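You operate a simulated robot arm through the tools that you are given. There is no shell and no other tool. Be economical: measure what you need, move in short steps, check, and stop when the job is done.

The job below is to be done with a simulated robot arm. You get a single attempt, and the scene is never put back.

JOB
Plug in the square lamp and set it to low.
Fine: bedside socket off before the plug goes in, on again after; the lamp stays on.

It is judged by the outcome, as a careful person would: the job done as asked, and still so three seconds after it is handed in. It fails if anything else is knocked over, pushed out of place, dropped, spilled or broken.

ROBOT AND FRAMES
A 6-joint arm with a two-finger parallel gripper, fixed in place. Base frame: the origin is at the foot of the arm, x ahead of it, y to its left, z up. Units: mm, degrees, N and s.
With the tool pointing down near the work surface it reaches from about 140 to 820 mm from the base axis. Its first joint turns from -166.0 to 166.0 degrees. Payload 3.91 kg.
The tool frame sits at the grasp point between the pads (the TCP): z along the fingers, y along the line on which they close. The tips reach 30 mm beyond it. The gripper opens to 110 mm. The fingers are 20 mm wide and 10 mm thick; the gripper's body (48 by 112 mm) begins 55 mm behind the TCP.
Orientation is that of the tool frame in the base frame, as a unit quaternion [w, x, y, z]. With the fingers straight down and closing along the base's y, the tool's x points along the base's -x, its y along +y and its z along -z.

CONTROLS
- The arm moves only by the tool send_rows. Its argument "series" is a list of rows, each an object of numbers (a shift or turn left out is 0, a gripper value left out holds the last): "ax", "ay", "az": the turn, a rotation vector about the base's x, y, z in units of 120 degrees (1.0 is 120 degrees); "x", "y", "z": the shift along the base's x, y, z in units of 150 mm (1.0 is 150 mm); "grip": the finger opening in mm, from 0 to 110. In form: [{"ax": .., "ay": .., "az": .., "x": .., "y": .., "z": .., "grip": ..}, ...]. A call has 1 to 20 rows; each row is the pose to reach, as a shift and turn from the pose commanded when the call began. A call with a number of a shift or a turn outside -1 to 1 is refused whole. A row lasts 0.2 s, in which the tool goes at most 50 mm and 8.6 degrees; a call with a longer step from one row to the next is refused whole, and so is a gripper value outside its range. A pose out of reach is approached as far as the arm can. The call stops where the force on the tool passes 90 N (or 10 N more than at its start, if that is more) or the arm is blocked; 0.2 s more then pass. The fingers move at their own pace (about 108 mm/s each) and stop on an object; they squeeze with about 33 N. The grip force told is the motor's: it shows also when the fingers shut on nothing. Time passes only in rows, and 0.2 s behind the last, so rows that repeat a pose let the fingers close. It gives the time, the measured TCP pose, the force on the tool (base axes), the opening and the grip force at its end, in the units of the frame above (readings bear some noise), with the torque about the TCP (base axes, N m) and any sound that the robot's microphone picked up, and new pictures: "show" is both (left out), scene, wrist or none.
- Cameras (640 x 400 px; columns grow to the right, rows downward): "scene" is fixed at [400.8, 501.5, 1521.2]; the picture's right is [-0.99, 0.17, 0.00], its down [0.08, 0.44, -0.89] and it looks along [-0.15, -0.88, -0.45] (base axes); focal length 366 px, centre (320, 200). "wrist" rides on the gripper at [77, 7, -115] in the tool frame; the picture's right is [-0.09, 1.00, 0.00], its down [-0.80, -0.07, -0.59] and it looks along [-0.59, -0.05, 0.80] (tool axes); focal length 270 px, centre (320, 200).
- slide_trunk(by): slides the trunk up (or, below 0, down) by that many mm; the arm rides with it, the base frame stays. It gives what a move gives, with no picture.
- probe_pixels(camera, pixels): for up to 12 pixels [column, row] of the newest picture of that camera ("zoom" is the newest enlarged one), the place [x, y, z] in the base frame of the surface seen there, good to about 2 mm. No time passes.
- inspect(camera, box): a new picture of the part [left, top, right, bottom] of that camera's present view, enlarged. No time passes.
- hand_in(): hands the job in; it is judged then, once.

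Keep the steps short. Do not move on a guess: measure, check each grasp and each placing, and mend mistakes. In all there are 80 turns and 200 pictures (those below and enlarged ones count). Leave the gripper open and the arm clear of the work at the hand-in unless told otherwise, and finish with a single line.

The tools are called after "Request:" as a command line: name --argument value ..., lists and objects as JSON in quotes. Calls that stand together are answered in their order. send_rows: Moves the arm, as the interface text tells. Its arguments: {"type":"object","properties":{"series":{"type":"array","items":{"type":"object","properties":{"ax":{"type":"number"},"ay":{"type":"number"},"az":{"type":"number"},"x":{"type":"number"},"y":{"type":"number"},"z":{"type":"number"},"grip":{"type":"number"}}}},"show":{"type":"string","enum":["both","scene","wrist","none"]}},"required":["series"]} The other tools are called the same way: slide_trunk (by) slides the trunk up or down; probe_pixels (camera, pixels) gives the place of the surface under pixels of a picture; inspect (camera, box) takes an enlarged picture of a part of a camera's view; hand_in () hands the job in.

At the start:

```text
t: 0.0
ee_pos: [-12.7, -358.6, 1214.5]
tool_rot: [0.0, -0.001, 1.0, 0.0]
force: [0.1, 0.1, 0.0]
moment: [0.01, -0.02, 0.01]
grip_width: 110.1
grasp_force: 0.1
trunk travel left (down, up): [-450.0, 90.0]
```

scene: 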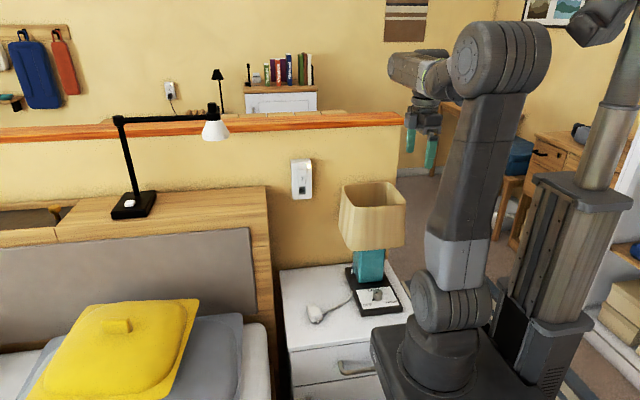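
wrist: 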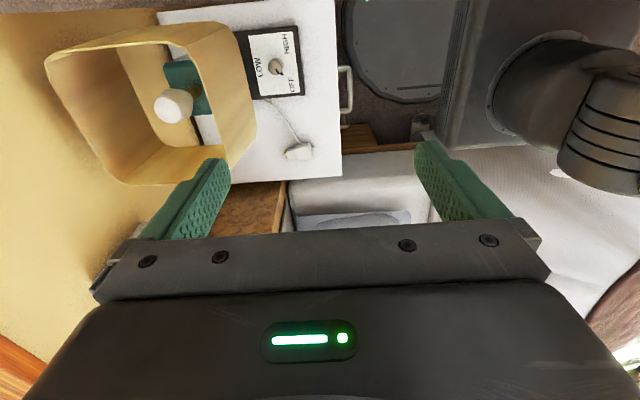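

I see the square lamp on the nightstand, its plug near (315,313), and a wall socket near (301,180). I'll enlarge these to look closer.

Request:
inspect --camera "scene" --box '[270, 140, 350, 210]'

Request:
inspect --camera "wrist" --box '[140, 0, 360, 180]'

Request:
inspect --camera "scene" --box '[280, 240, 420, 340]'

Request:
probe_pixels --camera "scene" --pixels '[[301, 165], [301, 180], [302, 192], [294, 180], [311, 180], [315, 313], [325, 305], [376, 295], [300, 280], [285, 210], [370, 265], [345, 190]]'

Request:
probe_pixels --camera "wrist" --pixels '[[297, 152], [288, 148], [309, 155], [284, 122], [275, 68], [250, 95], [303, 95], [290, 30], [238, 30], [330, 165], [190, 10], [173, 105]]'

```text
5.71 times, centred on (310, 175) of scene
```

zoom: 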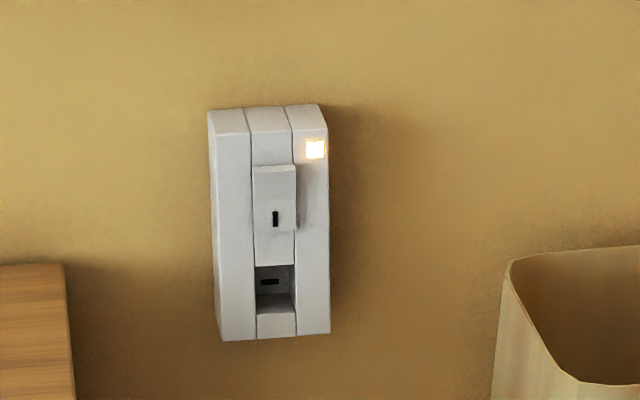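

```text
2.22 times, centred on (250, 90) of wrist
```

zoom: 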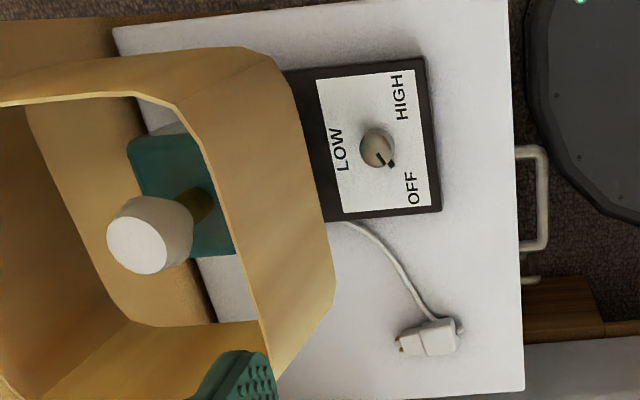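

```text
4.00 times, centred on (350, 290) of scene
```

zoom: 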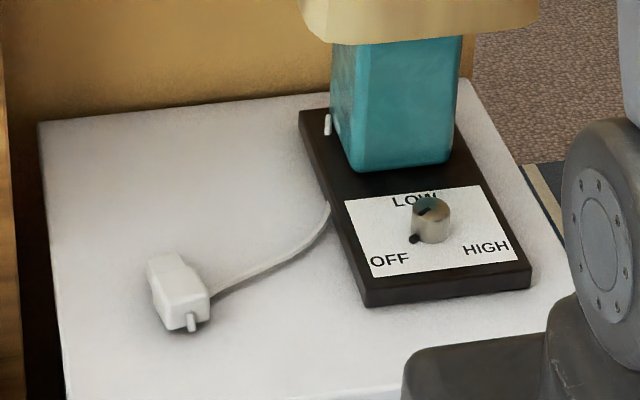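

```text
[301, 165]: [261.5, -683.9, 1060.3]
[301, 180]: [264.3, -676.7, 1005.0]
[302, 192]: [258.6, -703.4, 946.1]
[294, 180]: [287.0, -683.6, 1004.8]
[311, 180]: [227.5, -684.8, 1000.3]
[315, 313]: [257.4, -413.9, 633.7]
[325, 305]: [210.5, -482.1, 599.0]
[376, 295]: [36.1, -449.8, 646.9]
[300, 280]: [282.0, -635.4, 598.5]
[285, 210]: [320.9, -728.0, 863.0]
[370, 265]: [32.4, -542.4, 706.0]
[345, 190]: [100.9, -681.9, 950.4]
```

```text
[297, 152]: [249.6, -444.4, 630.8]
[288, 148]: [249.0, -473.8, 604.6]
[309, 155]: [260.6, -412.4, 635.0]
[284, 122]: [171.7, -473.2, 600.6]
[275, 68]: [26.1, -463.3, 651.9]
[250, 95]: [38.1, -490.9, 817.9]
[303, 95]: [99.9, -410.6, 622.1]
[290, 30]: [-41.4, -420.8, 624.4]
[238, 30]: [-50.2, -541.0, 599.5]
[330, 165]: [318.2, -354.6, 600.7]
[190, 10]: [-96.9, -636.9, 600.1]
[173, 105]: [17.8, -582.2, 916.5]
```

The socket sits at about (260,-684,1003) with its light on. I'll turn the tool to face the wall (-y) and shift it left, so the wrist camera can see the socket.

Request:
send_rows --series '[{"ax": -0.068, "x": 0.09}, {"ax": -0.136, "x": 0.18}, {"ax": -0.204, "x": 0.27}, {"ax": -0.272, "x": 0.36}, {"ax": -0.34, "x": 0.45}, {"ax": -0.408, "x": 0.54}, {"ax": -0.476, "x": 0.63}, {"ax": -0.544, "x": 0.72}, {"ax": -0.612, "x": 0.81}, {"ax": -0.68, "x": 0.9}, {"ax": -0.75, "x": 1.0}]'

```text
t: 2.4
ee_pos: [147.8, -355.8, 1215.5]
tool_rot: [0.002, -0.001, -0.707, 0.707]
force: [0.4, -0.4, -0.1]
moment: [0.0, 0.03, -0.04]
grip_width: 109.9
grasp_force: 0.1
out of reach, approached as far as the arm can: row 9, 10, 11
trunk travel left (down, up): [-450.0, 90.0]
```

scene: 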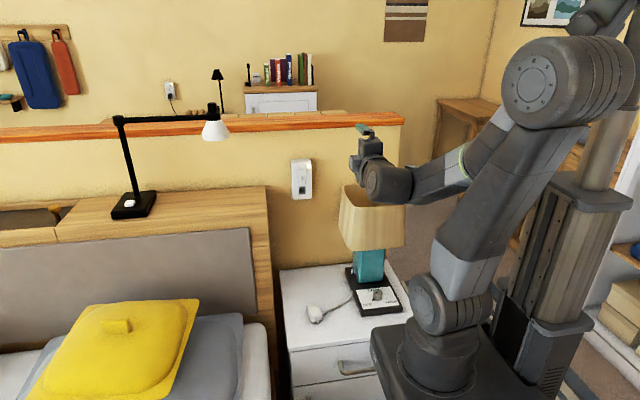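
wrist: 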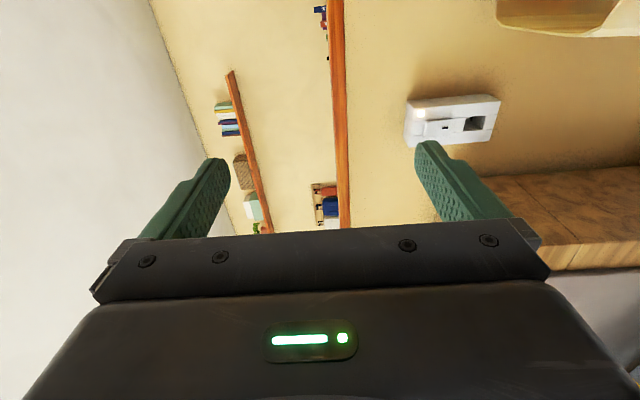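

The socket is in view at (455,120). I'll lower the tool and shift toward it to see it from closer.

Request:
send_rows --series '[{"z": -0.25, "x": 0.1}, {"z": -0.5, "x": 0.25}, {"z": -0.75, "x": 0.4}, {"z": -1.0, "x": 0.55}, {"z": -1.0, "x": 0.6, "y": -0.2}, {"z": -1.0, "x": 0.6, "y": -0.3}]'

Request:
inspect --camera "wrist" --box '[260, 0, 520, 162]'

```text
t: 3.8
ee_pos: [241.0, -399.9, 1065.0]
tool_rot: [0.0, 0.0, -0.707, 0.707]
force: [-0.4, 0.1, -0.6]
moment: [-0.02, 0.02, 0.03]
grip_width: 110.1
grasp_force: 0.1
trunk travel left (down, up): [-450.0, 90.0]
```

scene: 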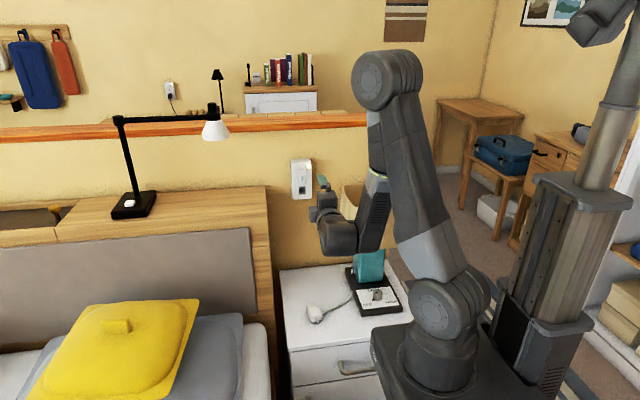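
wrist: 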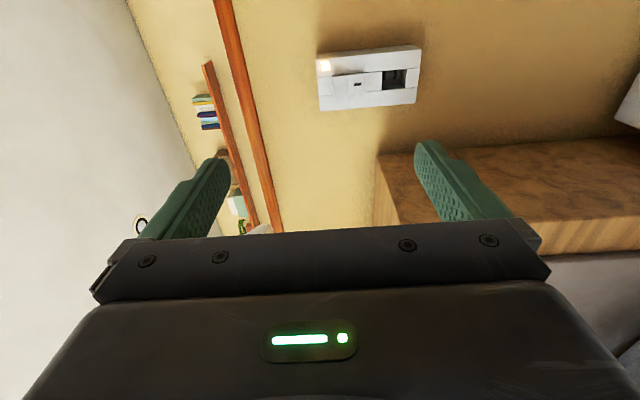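

```text
2.46 times, centred on (390, 81) of wrist
```

zoom: 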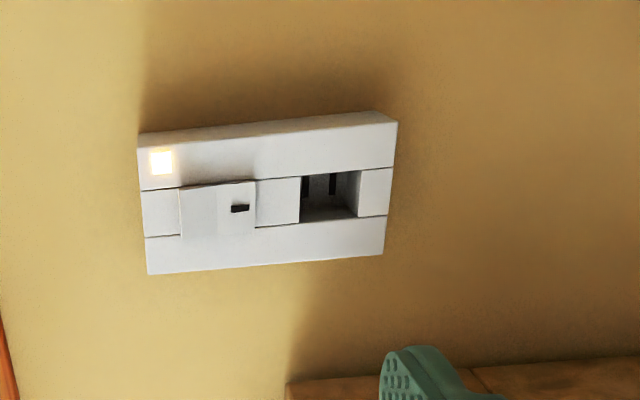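

This shows a rocker in the upper middle, with its lower end sticking out, a light, and a recess with slots below. I'll measure all of these.

Request:
probe_pixels --camera "zoom" --pixels '[[185, 210], [215, 208], [240, 208], [253, 205], [275, 203], [302, 205], [325, 190], [352, 190], [330, 212], [335, 160], [375, 195], [160, 160]]'

Request:
inspect --camera "wrist" --box '[310, 35, 430, 115]'

```text
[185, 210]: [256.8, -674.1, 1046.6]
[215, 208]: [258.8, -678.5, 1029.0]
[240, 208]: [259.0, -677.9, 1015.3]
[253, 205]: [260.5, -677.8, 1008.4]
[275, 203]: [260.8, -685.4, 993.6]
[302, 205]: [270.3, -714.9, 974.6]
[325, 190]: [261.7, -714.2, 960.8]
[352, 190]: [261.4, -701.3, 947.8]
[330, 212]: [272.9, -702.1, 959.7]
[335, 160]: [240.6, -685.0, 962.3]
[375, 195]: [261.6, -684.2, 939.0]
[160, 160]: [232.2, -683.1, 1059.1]
```

```text
5.00 times, centred on (370, 75) of wrist
```

zoom: 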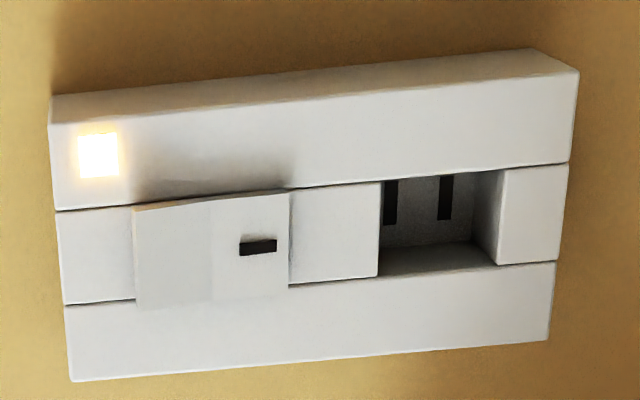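

I need to know which half of the rocker sticks out, so I'll probe along it.

Request:
probe_pixels --camera "zoom" --pixels '[[140, 250], [155, 250], [175, 250], [195, 250], [210, 250], [220, 250], [235, 265], [250, 262], [270, 262], [284, 260], [310, 240], [100, 255]]'

Request:
probe_pixels --camera "zoom" --pixels '[[140, 225], [155, 225], [175, 225], [195, 225], [210, 225], [220, 225], [235, 225], [250, 220], [270, 220], [284, 220], [445, 185], [390, 190]]'

Request:
probe_pixels --camera "zoom" --pixels '[[445, 178], [445, 218], [438, 200], [453, 200], [384, 185], [397, 185], [384, 220], [470, 200], [470, 235], [505, 180], [505, 255], [380, 265]]'

```text
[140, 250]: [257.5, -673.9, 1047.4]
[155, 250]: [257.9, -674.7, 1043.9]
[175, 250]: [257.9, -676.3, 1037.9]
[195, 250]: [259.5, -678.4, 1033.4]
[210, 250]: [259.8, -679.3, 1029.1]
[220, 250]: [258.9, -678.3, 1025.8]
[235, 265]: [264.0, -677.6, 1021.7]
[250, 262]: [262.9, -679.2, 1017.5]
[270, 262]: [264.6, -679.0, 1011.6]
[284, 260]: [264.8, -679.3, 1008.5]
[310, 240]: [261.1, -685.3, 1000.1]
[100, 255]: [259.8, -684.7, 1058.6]
```

```text
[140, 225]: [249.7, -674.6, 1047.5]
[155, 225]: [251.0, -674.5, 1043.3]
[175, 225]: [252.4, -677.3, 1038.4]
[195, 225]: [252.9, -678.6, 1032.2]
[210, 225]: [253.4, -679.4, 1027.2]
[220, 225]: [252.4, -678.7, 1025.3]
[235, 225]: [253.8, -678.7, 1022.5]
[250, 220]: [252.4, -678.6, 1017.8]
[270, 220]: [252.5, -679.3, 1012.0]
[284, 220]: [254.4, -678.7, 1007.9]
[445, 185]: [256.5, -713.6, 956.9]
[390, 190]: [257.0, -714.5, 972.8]
```

```text
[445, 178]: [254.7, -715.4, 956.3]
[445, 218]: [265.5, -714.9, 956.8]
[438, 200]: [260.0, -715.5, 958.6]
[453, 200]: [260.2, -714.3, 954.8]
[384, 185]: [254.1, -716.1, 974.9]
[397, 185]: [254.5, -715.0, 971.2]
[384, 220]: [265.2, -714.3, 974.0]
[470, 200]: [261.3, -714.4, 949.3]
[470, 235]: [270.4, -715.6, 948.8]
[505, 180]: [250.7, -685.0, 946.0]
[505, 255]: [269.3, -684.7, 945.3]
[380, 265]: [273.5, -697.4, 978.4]
```

The rocker's upper half sticks out (y -674) and the lower half, marked "|", is pressed in, so it is on. The slots are at z≈957 and 973, centred on x≈260, at the back of a recess 30 mm deep. Next I'll check the clearance between the arm and the lampshade.

Request:
probe_pixels --camera "scene" --pixels '[[350, 190], [345, 205], [362, 186], [335, 235], [350, 240], [368, 235], [380, 190], [385, 205], [370, 215], [325, 220], [365, 265], [385, 265]]'

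Request:
inspect --camera "scene" --box '[280, 140, 440, 290]'

```text
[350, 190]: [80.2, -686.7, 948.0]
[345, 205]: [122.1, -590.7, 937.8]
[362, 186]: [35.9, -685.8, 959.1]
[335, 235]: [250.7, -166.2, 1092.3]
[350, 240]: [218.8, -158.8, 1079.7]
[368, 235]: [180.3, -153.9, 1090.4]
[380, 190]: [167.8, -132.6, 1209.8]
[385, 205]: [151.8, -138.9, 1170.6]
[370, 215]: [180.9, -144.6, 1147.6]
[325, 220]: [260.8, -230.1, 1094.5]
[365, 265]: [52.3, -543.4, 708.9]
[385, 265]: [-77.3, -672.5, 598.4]
```

```text
2.67 times, centred on (360, 215) of scene
```

zoom: 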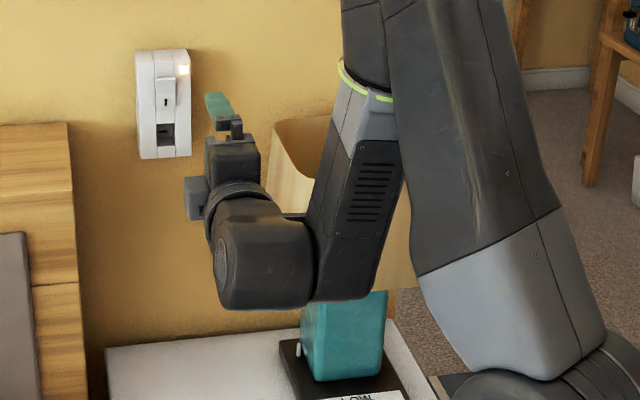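

The arm stays in front of and above the shade, so the path is clear. I'll close the fingers and line up with the rocker's upper half at x 259, z 1041.

Request:
send_rows --series '[{"x": 0.06, "z": -0.08, "grip": 0}, {"x": 0.12, "z": -0.16, "y": -0.25}, {"x": 0.12, "z": -0.16, "y": -0.5}, {"x": 0.12, "z": -0.16, "y": -0.75}, {"x": 0.12, "z": -0.16, "y": -1.0}, {"x": 0.12, "z": -0.16, "y": -1.0}]'

```text
t: 5.2
ee_pos: [256.0, -552.5, 1041.0]
tool_rot: [0.001, 0.0, -0.707, 0.707]
force: [0.0, -0.9, 0.3]
moment: [-0.01, 0.0, 0.01]
grip_width: 0.0
grasp_force: 32.7
trunk travel left (down, up): [-450.0, 90.0]
```

scene: 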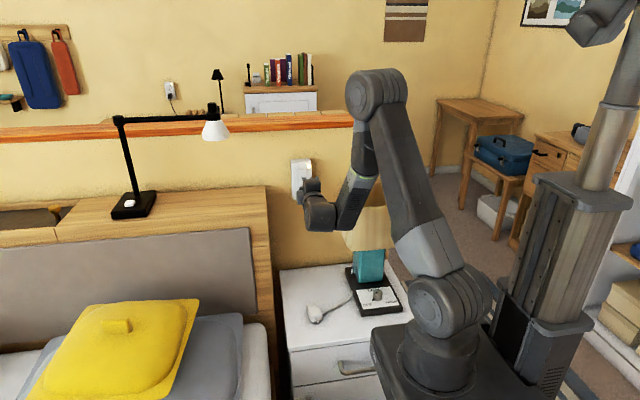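
wrist: 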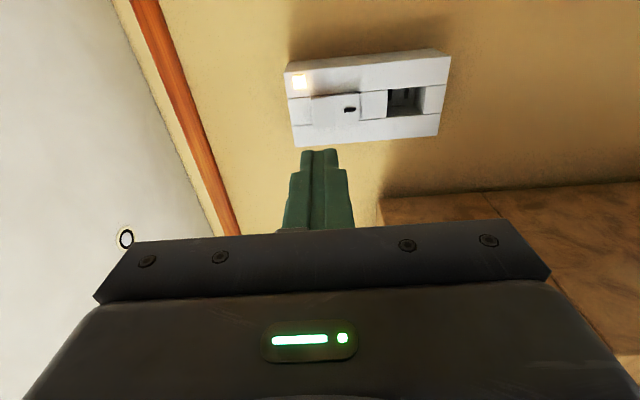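

The fingers are lined up. I'll approach to y≈-640, then press in small steps down to about -651.

Request:
send_rows --series '[{"x": 0.02, "y": -0.25}, {"x": 0.02, "y": -0.45}, {"x": 0.02, "y": -0.57}, {"x": 0.02, "y": -0.6}, {"x": 0.02, "y": -0.62}, {"x": 0.02, "y": -0.64}, {"x": 0.02, "y": -0.655}]'

Request:
inspect --camera "wrist" --box '[240, 20, 480, 170]'

```text
t: 6.8
ee_pos: [258.3, -648.1, 1041.7]
tool_rot: [0.0, 0.0, 0.707, -0.707]
force: [0.2, 11.8, 2.2]
moment: [0.04, 0.04, -0.05]
grip_width: 0.0
grasp_force: 33.4
trunk travel left (down, up): [-450.0, 90.0]
```

scene: 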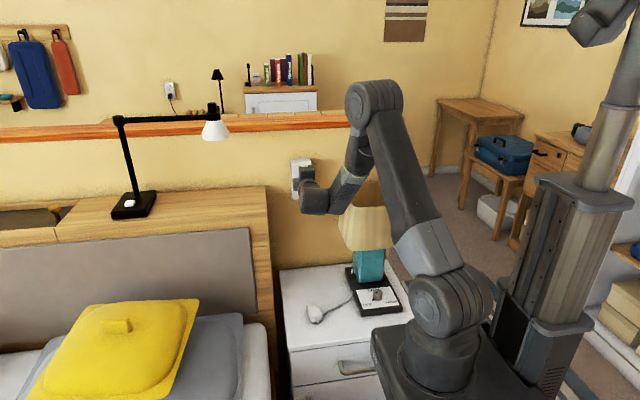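
wrist: 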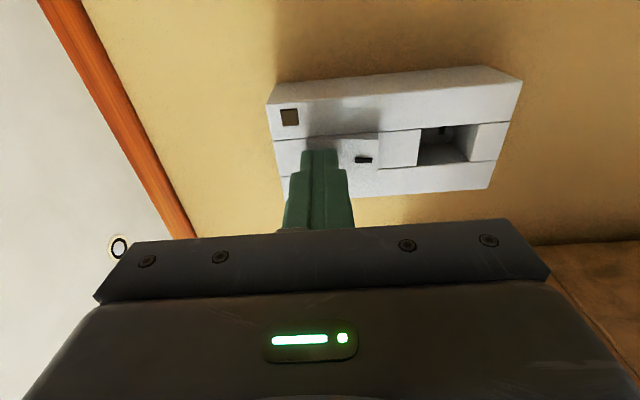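

```text
2.67 times, centred on (360, 95) of wrist
```

zoom: 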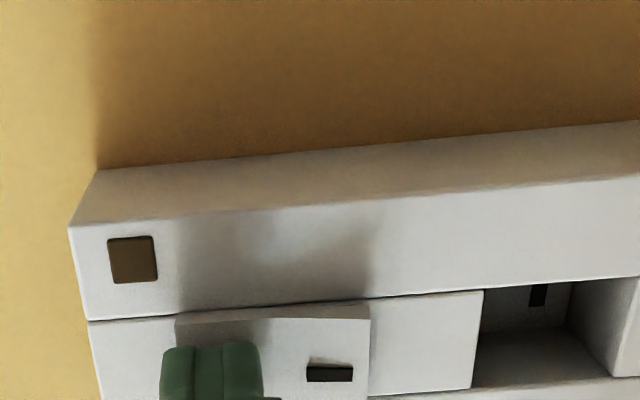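

The light is off. I'll retreat, then roll the tool 90° so the fingers close along x with the camera above.

Request:
send_rows --series '[{"y": 0.2}, {"y": 0.5}, {"y": 0.8, "ay": 0.06, "grip": 110}, {"y": 1.0, "ay": 0.12}, {"y": 1.0, "ay": 0.19}, {"y": 1.0, "ay": 0.26}, {"y": 1.0, "ay": 0.33}, {"y": 1.0, "ay": 0.4}, {"y": 1.0, "ay": 0.47}, {"y": 1.0, "ay": 0.54}, {"y": 1.0, "ay": 0.61}, {"y": 1.0, "ay": 0.68}, {"y": 1.0, "ay": 0.75}]' --show "wrist"

```text
t: 9.6
ee_pos: [258.3, -500.7, 1040.5]
tool_rot: [0.5, 0.501, -0.499, 0.5]
force: [0.0, 0.4, -0.8]
moment: [0.03, 0.01, 0.0]
grip_width: 110.1
grasp_force: 0.0
trunk travel left (down, up): [-450.0, 90.0]
```

wrist: 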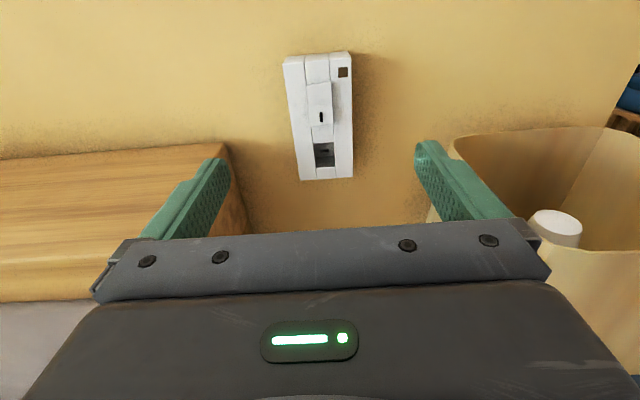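

I have a good upright view. I'll zoom on the socket face and probe the shade rim, then tilt down toward the plug.

Request:
inspect --camera "wrist" --box '[270, 40, 370, 190]'

Request:
probe_pixels --camera "wrist" --pixels '[[455, 143], [600, 130], [540, 250], [325, 152], [318, 150], [331, 150], [325, 146], [325, 163], [328, 160], [290, 180], [350, 175], [321, 92]]'

Request:
send_rows --series '[{"y": 0.2, "ax": 0.06, "z": -0.1}, {"y": 0.4, "ax": 0.12, "z": -0.25}, {"y": 0.6, "ax": 0.18, "z": -0.45}, {"y": 0.7, "ax": 0.24, "z": -0.7}, {"y": 0.8, "ax": 0.3, "z": -0.9}, {"y": 0.8, "ax": 0.375, "z": -1.0}, {"y": 0.8, "ax": 0.375, "z": -1.0}]'

```text
2.67 times, centred on (320, 115) of wrist
```

zoom: 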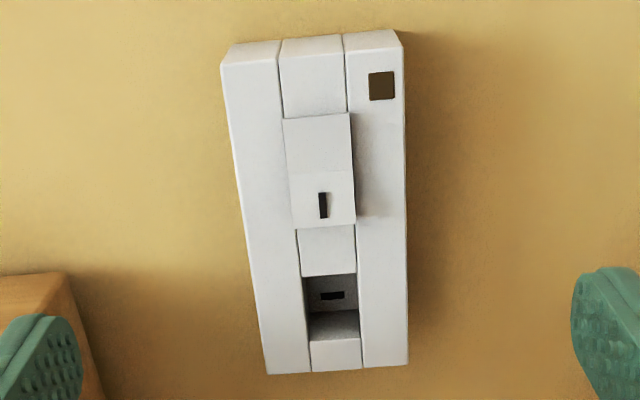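

```text
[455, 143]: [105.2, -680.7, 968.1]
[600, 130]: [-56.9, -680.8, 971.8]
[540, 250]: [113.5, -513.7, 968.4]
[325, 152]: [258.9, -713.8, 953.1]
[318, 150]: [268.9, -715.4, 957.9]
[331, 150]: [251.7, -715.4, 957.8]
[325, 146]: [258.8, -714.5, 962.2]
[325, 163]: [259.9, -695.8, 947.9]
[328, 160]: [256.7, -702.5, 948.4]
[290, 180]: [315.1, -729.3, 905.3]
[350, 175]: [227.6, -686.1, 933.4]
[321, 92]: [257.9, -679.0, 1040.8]
```

```text
refused: row 6 steps farther than a row can; nothing moved
```

One row turned too far, so I'll use smaller steps.

Request:
send_rows --series '[{"y": 0.2, "ax": 0.06, "z": -0.1}, {"y": 0.4, "ax": 0.12, "z": -0.25}, {"y": 0.6, "ax": 0.18, "z": -0.45}, {"y": 0.7, "ax": 0.24, "z": -0.7}, {"y": 0.8, "ax": 0.31, "z": -0.9}, {"y": 0.8, "ax": 0.375, "z": -1.0}, {"y": 0.8, "ax": 0.375, "z": -1.0}]'

```text
t: 11.2
ee_pos: [257.6, -379.6, 890.2]
tool_rot: [-0.27, -0.653, 0.654, -0.27]
force: [-0.1, 0.1, 0.5]
moment: [0.02, -0.02, 0.01]
grip_width: 109.8
grasp_force: 0.1
trunk travel left (down, up): [-450.0, 90.0]
```

scene: 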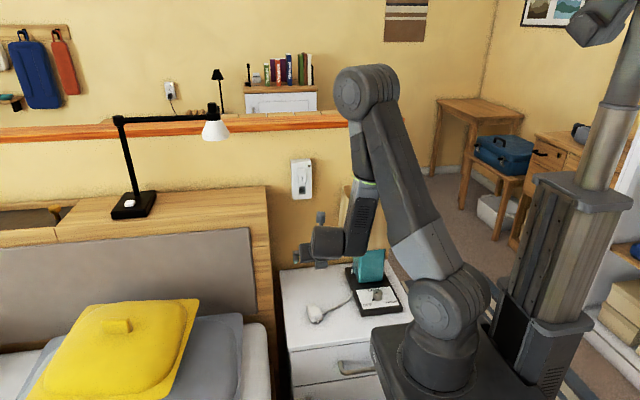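
wrist: 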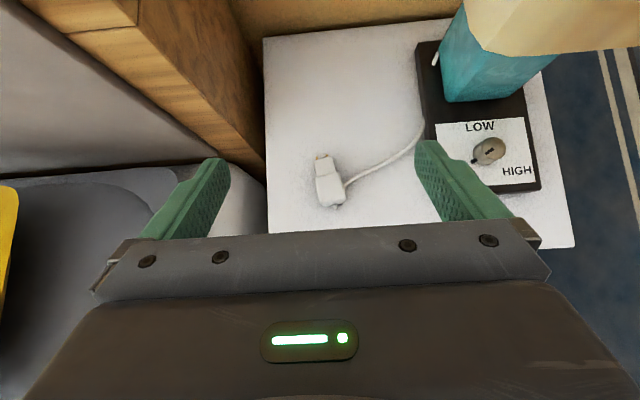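

Next I'll zoom in on the plug, the knob and the white item on the lamp base.

Request:
inspect --camera "wrist" --box '[290, 140, 370, 215]'

Request:
inspect --camera "wrist" --box '[410, 20, 570, 200]'

Request:
probe_pixels --camera "wrist" --pixels '[[317, 156], [325, 156], [320, 170], [333, 170], [318, 188], [340, 188], [328, 200], [328, 180], [328, 188], [342, 195], [349, 182], [325, 163]]'

```text
5.33 times, centred on (330, 178) of wrist
```

zoom: 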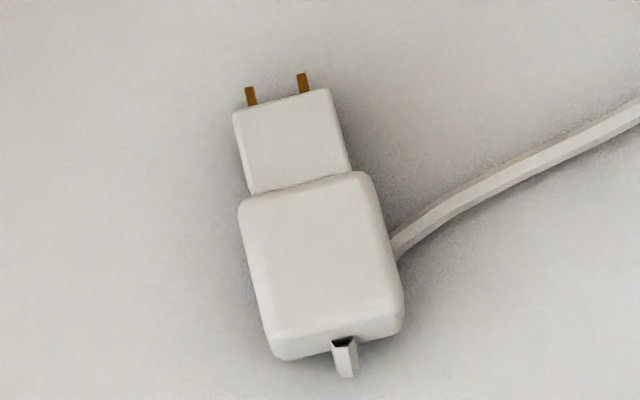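

```text
2.22 times, centred on (490, 110) of wrist
```

zoom: 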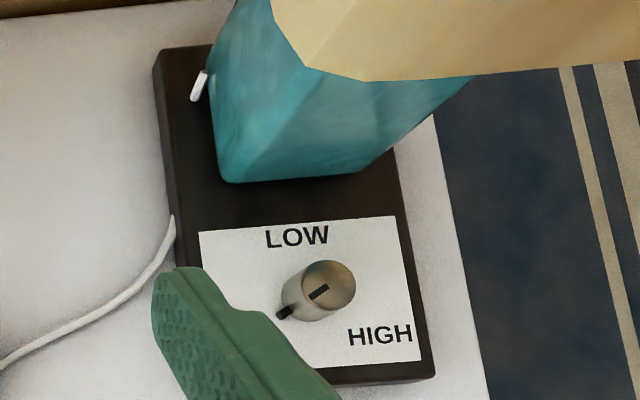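

```text
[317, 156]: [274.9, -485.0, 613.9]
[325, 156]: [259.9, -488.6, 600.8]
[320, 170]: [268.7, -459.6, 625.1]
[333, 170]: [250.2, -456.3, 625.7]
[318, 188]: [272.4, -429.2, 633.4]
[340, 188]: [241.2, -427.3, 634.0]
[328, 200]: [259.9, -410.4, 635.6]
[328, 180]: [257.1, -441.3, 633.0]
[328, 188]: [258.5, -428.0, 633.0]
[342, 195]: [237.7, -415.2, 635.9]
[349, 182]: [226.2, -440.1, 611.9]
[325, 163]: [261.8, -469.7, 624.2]
```

The plug's two pins face -y and sit side by side in x, so the plug must roll 90° to match the stacked slots. I'll measure its edges precisely in a new zoom, and check the gripper's underside in the scene view.

Request:
inspect --camera "scene" --box '[270, 180, 410, 280]'

Request:
inspect --camera "wrist" --box '[290, 140, 370, 215]'

Request:
probe_pixels --camera "zoom" --pixels '[[250, 92], [302, 80], [240, 115], [328, 93], [254, 185], [346, 168], [246, 215], [372, 190], [270, 335], [398, 310], [335, 335], [343, 365]]'

Request:
probe_pixels --camera "zoom" --pixels '[[396, 245], [420, 225], [300, 250], [285, 130], [305, 350], [380, 330], [345, 372], [400, 285], [265, 300], [385, 300], [255, 230], [370, 210]]'

Request:
probe_pixels --camera "scene" --pixels '[[318, 263], [300, 258], [325, 240], [320, 217]]'

```text
4.00 times, centred on (340, 230) of scene
```

zoom: 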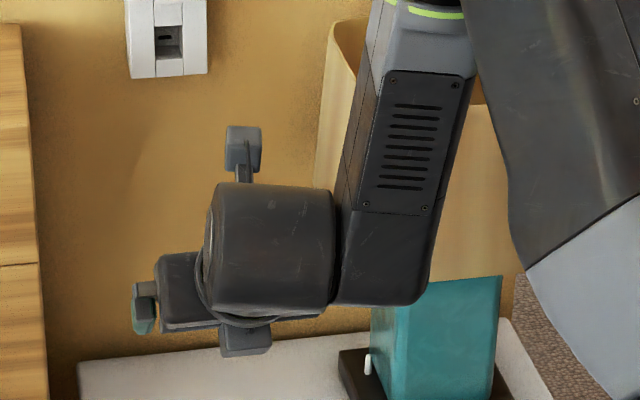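

```text
5.33 times, centred on (330, 178) of wrist
```

zoom: 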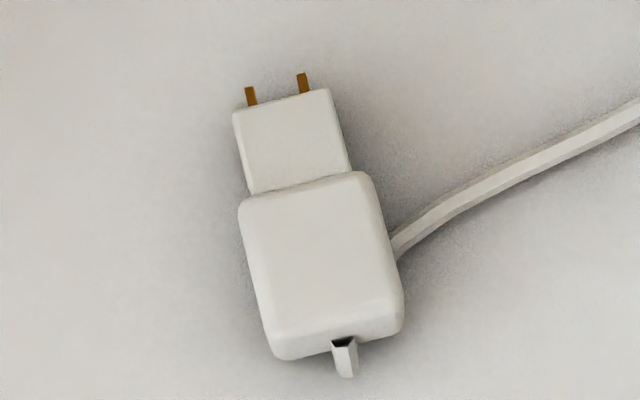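

```text
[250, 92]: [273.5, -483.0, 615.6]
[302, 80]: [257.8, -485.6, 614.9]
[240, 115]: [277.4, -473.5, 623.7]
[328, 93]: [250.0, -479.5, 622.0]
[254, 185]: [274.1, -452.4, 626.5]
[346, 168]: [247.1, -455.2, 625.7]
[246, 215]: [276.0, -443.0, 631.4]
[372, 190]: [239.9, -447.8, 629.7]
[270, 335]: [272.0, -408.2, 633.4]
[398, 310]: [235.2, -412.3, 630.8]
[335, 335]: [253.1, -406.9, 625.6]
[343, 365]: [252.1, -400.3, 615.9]
```

```text
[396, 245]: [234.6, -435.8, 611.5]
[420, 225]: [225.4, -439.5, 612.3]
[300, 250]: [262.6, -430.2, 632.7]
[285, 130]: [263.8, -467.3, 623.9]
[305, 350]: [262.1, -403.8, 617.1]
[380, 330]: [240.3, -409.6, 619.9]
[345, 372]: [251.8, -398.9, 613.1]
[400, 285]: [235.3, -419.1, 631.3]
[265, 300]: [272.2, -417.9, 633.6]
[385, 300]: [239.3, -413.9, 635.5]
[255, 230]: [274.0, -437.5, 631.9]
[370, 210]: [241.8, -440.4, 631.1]
```

```text
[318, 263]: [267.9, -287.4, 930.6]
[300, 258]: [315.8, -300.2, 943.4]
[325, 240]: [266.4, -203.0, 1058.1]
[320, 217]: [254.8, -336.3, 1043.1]
```

The plug axis is yawed by about 9°. The body is about 36 mm wide and its top is at z 634. The cable leaves the -x side at y≈-437. A near-horizontal grasp from the rear would work best, so I'll probe the nightstand's front edge, its handle and the robot base for clearance.

Request:
probe_pixels --camera "scene" --pixels '[[292, 345], [310, 345], [340, 340], [342, 372], [360, 366], [345, 352], [330, 395], [385, 335], [400, 350], [440, 300], [375, 370], [300, 352]]'

Request:
inspect --camera "scene" --box '[270, 250, 510, 400]'

Request:
probe_pixels --camera "zoom" --pixels '[[60, 250], [140, 240], [200, 235], [140, 265], [190, 325], [230, 305], [100, 270], [300, 250], [390, 200], [470, 80], [560, 250], [110, 170]]'

```text
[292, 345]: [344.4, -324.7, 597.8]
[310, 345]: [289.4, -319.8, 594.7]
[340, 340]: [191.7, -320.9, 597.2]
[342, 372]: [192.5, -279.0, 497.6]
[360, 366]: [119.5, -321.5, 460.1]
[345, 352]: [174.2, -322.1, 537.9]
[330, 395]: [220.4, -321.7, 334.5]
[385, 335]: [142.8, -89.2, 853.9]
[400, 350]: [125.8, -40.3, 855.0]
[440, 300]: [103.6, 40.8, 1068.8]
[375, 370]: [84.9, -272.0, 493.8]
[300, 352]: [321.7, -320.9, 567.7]
```

```text
2.67 times, centred on (390, 325) of scene
```

zoom: 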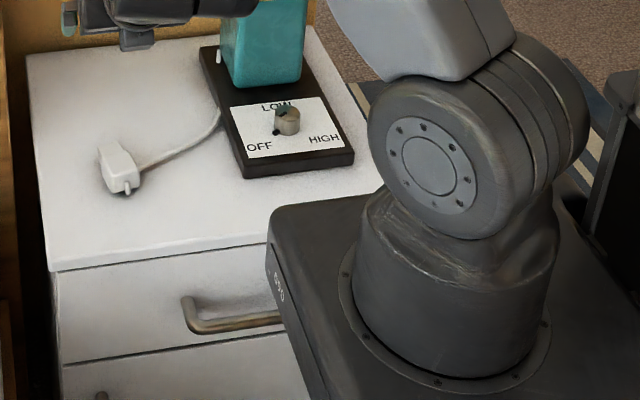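

```text
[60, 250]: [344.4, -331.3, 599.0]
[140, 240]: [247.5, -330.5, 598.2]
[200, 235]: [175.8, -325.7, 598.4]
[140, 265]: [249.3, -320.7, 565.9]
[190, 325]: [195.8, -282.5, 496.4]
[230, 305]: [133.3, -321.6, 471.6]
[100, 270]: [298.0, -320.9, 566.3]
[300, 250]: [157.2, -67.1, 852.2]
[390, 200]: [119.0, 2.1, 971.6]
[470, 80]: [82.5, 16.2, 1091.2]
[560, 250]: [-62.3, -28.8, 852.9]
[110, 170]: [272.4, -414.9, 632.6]
```

The nightstand's edge is at y≈-321. I'll measure the box under the gripper more exactly.

Request:
probe_pixels --camera "zoom" --pixels '[[122, 32], [150, 30], [135, 45], [124, 48], [150, 42], [135, 30], [100, 20], [170, 10], [70, 5], [68, 28], [137, 36], [137, 40]]'

```text
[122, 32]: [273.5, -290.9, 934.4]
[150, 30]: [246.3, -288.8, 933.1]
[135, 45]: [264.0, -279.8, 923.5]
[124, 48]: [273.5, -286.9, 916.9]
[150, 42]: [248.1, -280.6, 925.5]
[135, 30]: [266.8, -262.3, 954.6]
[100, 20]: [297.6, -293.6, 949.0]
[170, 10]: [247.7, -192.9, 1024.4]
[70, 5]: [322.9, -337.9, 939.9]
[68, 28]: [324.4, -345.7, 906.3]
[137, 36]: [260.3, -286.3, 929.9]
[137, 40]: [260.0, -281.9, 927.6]
```

The plan is to lower the trunk, pick the plug up, and set it down nearer the table edge. From there I can re-grasp it level and straight from the rear. First I'll raise the tool and tilt it to 20° below level.

Request:
send_rows --series '[{"z": 0.3, "ax": -0.05}, {"z": 0.6, "ax": -0.1}, {"z": 0.85, "ax": -0.15}, {"z": 1.0, "ax": -0.208}, {"z": 1.0, "ax": -0.208}]' --show "none"

Request:
slide_trunk --by -280

Request:
inspect --camera "scene" --box '[240, 150, 560, 400]'

```text
t: 12.4
ee_pos: [257.6, -378.6, 1041.1]
tool_rot: [0.405, 0.58, -0.579, 0.406]
force: [0.9, -0.9, 0.2]
moment: [-0.03, 0.0, -0.01]
grip_width: 110.2
grasp_force: 0.1
trunk travel left (down, up): [-450.0, 90.0]
```

```text
t: 15.2
ee_pos: [256.1, -378.4, 761.4]
tool_rot: [0.405, 0.58, -0.579, 0.406]
force: [0.9, 0.1, 0.8]
moment: [0.0, 0.0, 0.0]
grip_width: 109.9
grasp_force: 0.0
trunk travel left (down, up): [-170.0, 370.0]
```

```text
1.60 times, centred on (400, 275) of scene
```

zoom: 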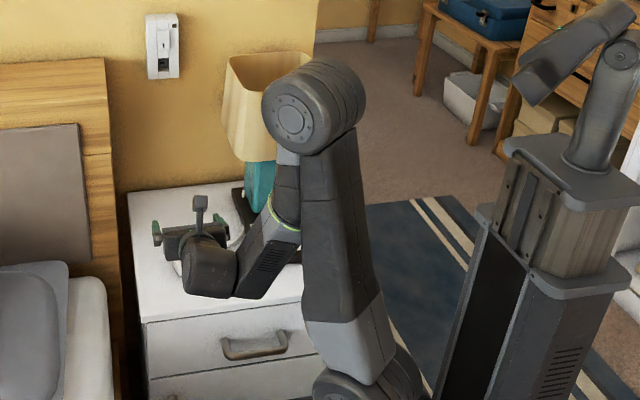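

The trunk is lowered and everything is clear. Now I'll hover behind and above the plug, matching its yaw of about 8° with the fingers 70 mm apart.

Request:
send_rows --series '[{"x": -0.03, "y": -0.06, "z": -0.25, "az": 0.033, "grip": 70}, {"x": -0.03, "y": -0.13, "z": -0.5, "az": 0.067}, {"x": -0.03, "y": -0.13, "z": -0.543, "az": 0.067}, {"x": -0.03, "y": -0.13, "z": -0.543, "az": 0.067}]'

```text
t: 16.2
ee_pos: [253.4, -397.5, 679.9]
tool_rot: [0.376, 0.618, -0.538, 0.433]
force: [-0.3, -0.4, -0.4]
moment: [0.01, 0.01, -0.03]
grip_width: 70.1
grasp_force: 0.0
trunk travel left (down, up): [-170.0, 370.0]
```

scene: 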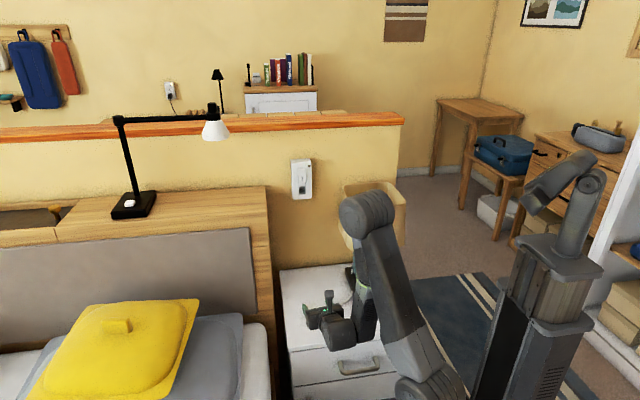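
wrist: 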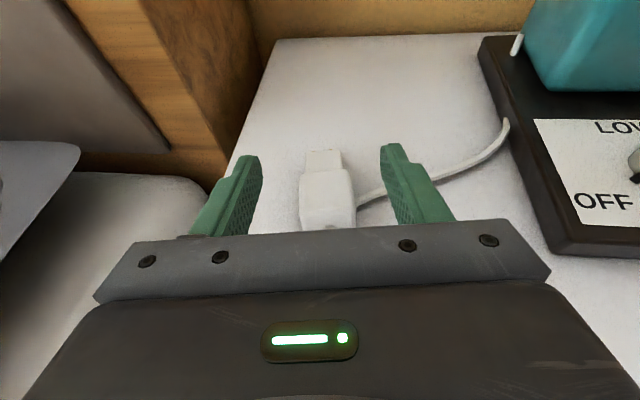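

The fingers straddle the plug symmetrically. I'll descend to z≈622 and look before closing.

Request:
send_rows --series '[{"x": -0.01, "z": -0.2}, {"x": -0.01, "z": -0.33}, {"x": -0.01, "z": -0.38}, {"x": -0.01, "z": -0.38}]'

Request:
inspect --camera "wrist" --box '[200, 110, 480, 250]'

```text
t: 17.2
ee_pos: [251.3, -397.4, 622.1]
tool_rot: [0.377, 0.618, -0.538, 0.433]
force: [-0.3, 0.8, -0.8]
moment: [0.0, -0.01, 0.01]
grip_width: 69.9
grasp_force: 0.1
trunk travel left (down, up): [-170.0, 370.0]
```

scene: 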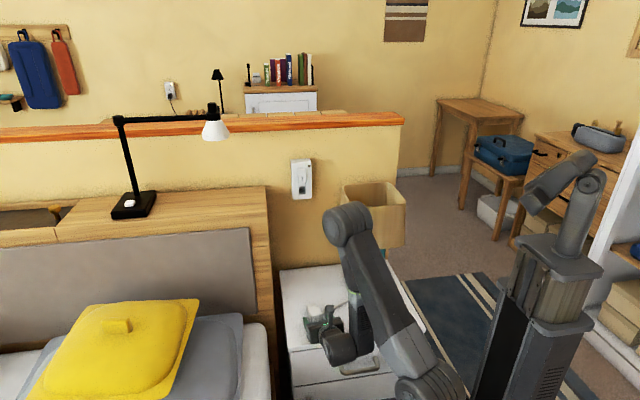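
wrist: 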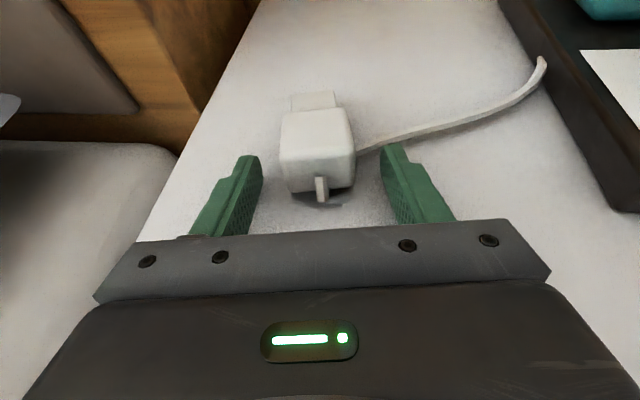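

```text
2.29 times, centred on (340, 180) of wrist
```

zoom: 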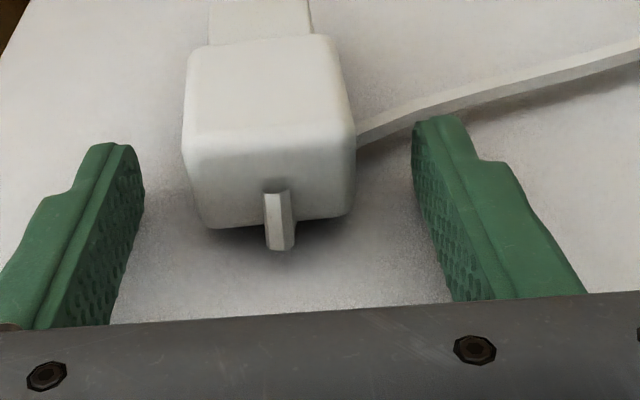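

The fingertips sit just behind the cable exit. I'll close and check the grip.

Request:
send_rows --series '[{"y": 0.013, "grip": 50}, {"y": 0.013, "grip": 25}, {"y": 0.013, "grip": 25}]' --show "wrist"

Request:
inspect --camera "wrist" --box '[230, 80, 430, 240]'

```text
t: 18.0
ee_pos: [251.1, -394.5, 622.0]
tool_rot: [0.376, 0.618, -0.537, 0.433]
force: [0.2, 0.3, 1.0]
moment: [-0.02, 0.01, 0.01]
grip_width: 39.1
grasp_force: 33.0
trunk travel left (down, up): [-170.0, 370.0]
```

wrist: 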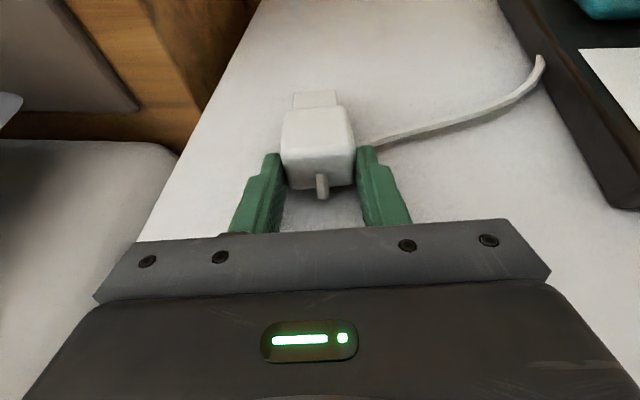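

```text
2.50 times, centred on (330, 160) of wrist
```

zoom: 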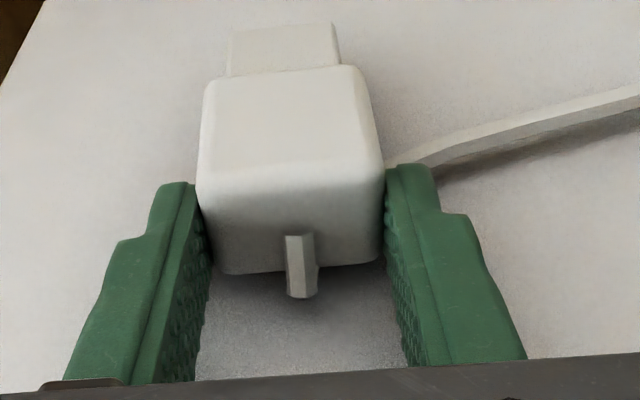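

Held: opening 39 mm, force 33 N. I'll lift 20 mm, straighten the yaw, move 64 mm toward the edge and set it down.

Request:
send_rows --series '[{"z": 0.07}, {"z": 0.14}, {"z": 0.14, "y": 0.15, "az": -0.03}, {"z": 0.14, "y": 0.3, "az": -0.067}, {"z": 0.14, "y": 0.427, "az": -0.067}, {"z": 0.14, "y": 0.427, "az": -0.067}]'

```text
t: 19.4
ee_pos: [250.1, -331.7, 644.1]
tool_rot: [0.406, 0.579, -0.578, 0.407]
force: [1.8, -1.6, 10.2]
moment: [-0.75, -0.05, 0.11]
grip_width: 39.0
grasp_force: 33.3
trunk travel left (down, up): [-170.0, 370.0]
```

scene: 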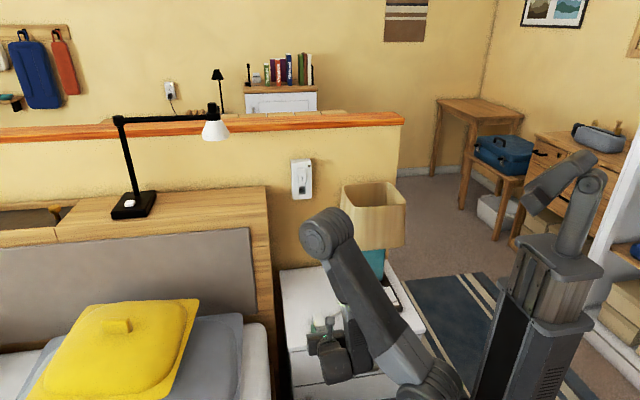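
wrist: 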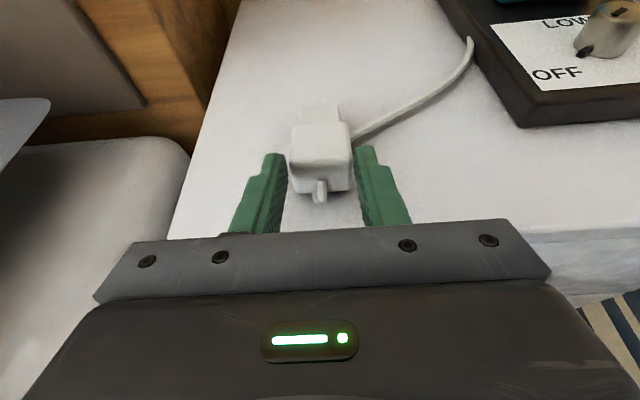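

There's a 10 N upward force and a moment that suggest the plug's nose is touching the table. I'll measure the plug's attitude.

Request:
inspect --camera "wrist" --box '[230, 80, 430, 240]'

Request:
probe_pixels --camera "wrist" --pixels '[[305, 108], [334, 106], [320, 118], [297, 130], [345, 128], [320, 130], [320, 150], [295, 160], [347, 158], [320, 165], [320, 185], [320, 200]]'

Request:
inspect --camera "scene" --box '[280, 290, 400, 390]'

```text
2.50 times, centred on (330, 160) of wrist
```

zoom: 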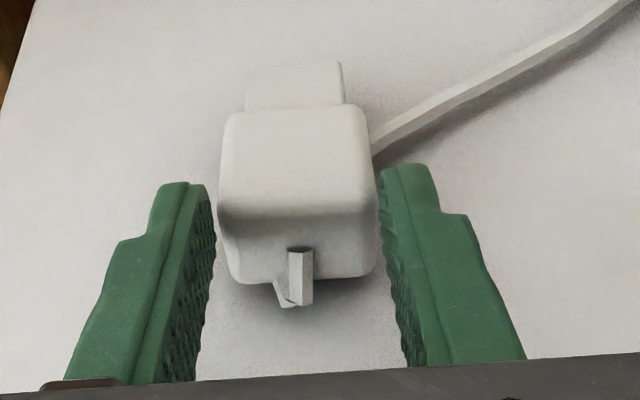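

```text
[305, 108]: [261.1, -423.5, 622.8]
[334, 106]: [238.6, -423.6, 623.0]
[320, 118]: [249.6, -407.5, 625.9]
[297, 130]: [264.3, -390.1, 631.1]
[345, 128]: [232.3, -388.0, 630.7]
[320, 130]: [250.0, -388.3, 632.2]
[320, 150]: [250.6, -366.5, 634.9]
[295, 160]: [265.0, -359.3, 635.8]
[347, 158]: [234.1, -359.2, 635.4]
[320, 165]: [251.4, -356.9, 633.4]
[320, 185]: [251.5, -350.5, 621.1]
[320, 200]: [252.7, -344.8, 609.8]
```

```text
4.00 times, centred on (340, 340) of scene
```

zoom: 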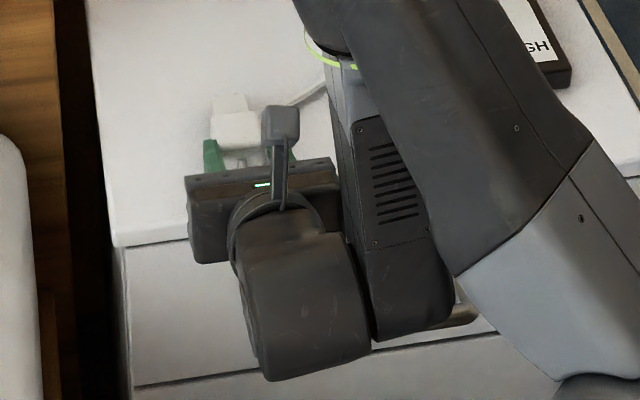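

The plug appears to have slid down between the fingers. I'll read the forces again while holding still.

Request:
send_rows --series '[{"z": 0}, {"z": 0}, {"z": 0}]' --show "wrist"

Request:
probe_pixels --camera "wrist" --pixels '[[272, 160], [268, 190], [366, 155], [378, 190], [280, 165], [258, 170]]'

```text
t: 20.2
ee_pos: [250.4, -331.5, 645.0]
tool_rot: [0.405, 0.579, -0.579, 0.406]
force: [0.9, -0.7, 13.4]
moment: [-1.02, -0.04, 0.06]
grip_width: 39.1
grasp_force: 32.6
trunk travel left (down, up): [-170.0, 370.0]
```

wrist: 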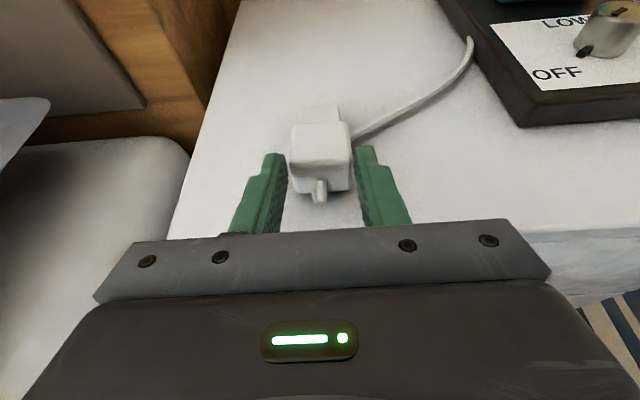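

```text
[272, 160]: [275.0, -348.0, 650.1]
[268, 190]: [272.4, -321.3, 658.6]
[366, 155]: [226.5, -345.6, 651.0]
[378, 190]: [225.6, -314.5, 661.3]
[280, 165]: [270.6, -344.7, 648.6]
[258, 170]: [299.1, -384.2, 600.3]
```

The plug is pinched only at the tips. It is now close to the edge, so I'll release it, back off, level the tool and re-grasp straight from behind.

Request:
send_rows --series '[{"grip": 55}, {"grip": 70}, {"y": 0.25, "ax": -0.03}, {"y": 0.35, "ax": -0.09}, {"y": 0.35, "ax": -0.15, "z": -0.1}, {"y": 0.35, "ax": -0.167, "z": -0.187}, {"y": 0.35, "ax": -0.167, "z": -0.187}]'

Request:
inspect --camera "wrist" --box '[220, 60, 440, 220]'

```text
t: 21.8
ee_pos: [250.3, -279.4, 615.7]
tool_rot: [0.501, 0.5, -0.5, 0.5]
force: [0.1, 0.5, -0.2]
moment: [0.02, 0.03, 0.01]
grip_width: 70.2
grasp_force: 0.1
trunk travel left (down, up): [-170.0, 370.0]
```

scene: 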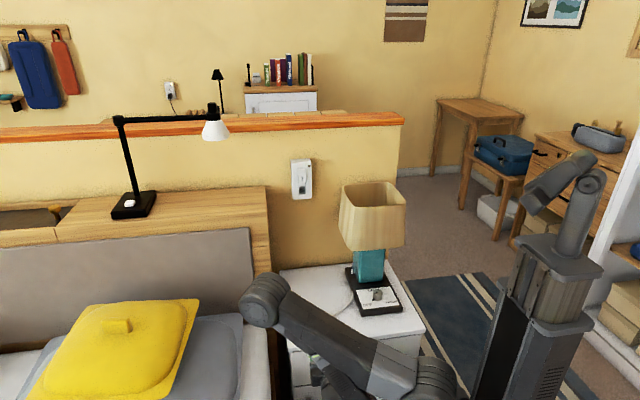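
wrist: 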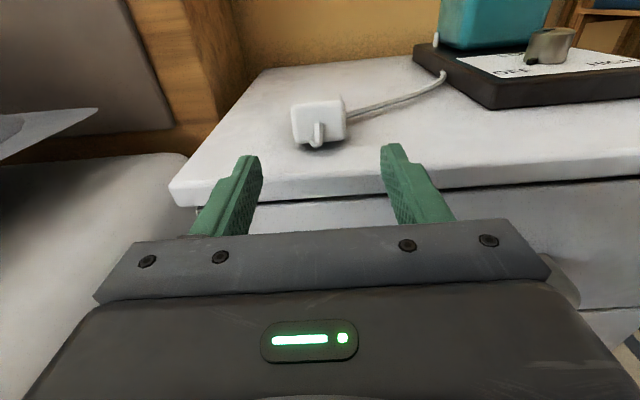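

```text
2.50 times, centred on (330, 140) of wrist
```

zoom: 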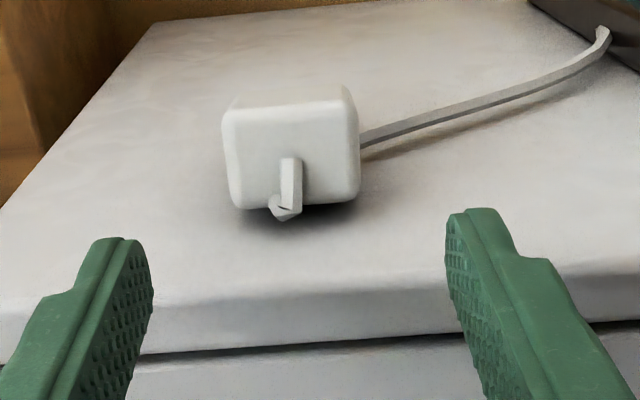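

The cord leaves the plug's rear centre (the "tab") and loops underneath. I'll measure the rear face and its lower edge.

Request:
probe_pixels --camera "zoom" --pixels '[[226, 140], [232, 195], [245, 203], [260, 150], [330, 150], [355, 130], [355, 185], [335, 200], [290, 165], [292, 205], [278, 207], [365, 143]]'

Request:
probe_pixels --camera "zoom" --pixels '[[235, 108], [343, 100], [290, 104], [240, 97], [345, 88], [245, 215], [300, 215], [340, 210], [380, 133], [420, 120], [500, 95], [290, 180]]'

```text
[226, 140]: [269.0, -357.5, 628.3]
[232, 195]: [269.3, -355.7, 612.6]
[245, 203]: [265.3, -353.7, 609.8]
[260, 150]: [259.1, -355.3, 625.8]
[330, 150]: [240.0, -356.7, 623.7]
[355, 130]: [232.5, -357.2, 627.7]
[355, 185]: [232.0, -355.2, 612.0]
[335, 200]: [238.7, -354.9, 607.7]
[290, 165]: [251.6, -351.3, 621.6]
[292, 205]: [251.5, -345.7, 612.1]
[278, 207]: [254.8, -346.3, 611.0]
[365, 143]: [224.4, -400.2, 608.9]
```

```text
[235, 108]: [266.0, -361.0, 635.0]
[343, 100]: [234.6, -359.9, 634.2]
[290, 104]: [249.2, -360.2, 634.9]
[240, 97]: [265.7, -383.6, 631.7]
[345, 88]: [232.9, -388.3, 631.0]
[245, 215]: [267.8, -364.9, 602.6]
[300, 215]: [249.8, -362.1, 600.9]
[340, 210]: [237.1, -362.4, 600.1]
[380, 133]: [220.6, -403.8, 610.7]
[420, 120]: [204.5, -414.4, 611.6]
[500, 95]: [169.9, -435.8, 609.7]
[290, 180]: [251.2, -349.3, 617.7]
```

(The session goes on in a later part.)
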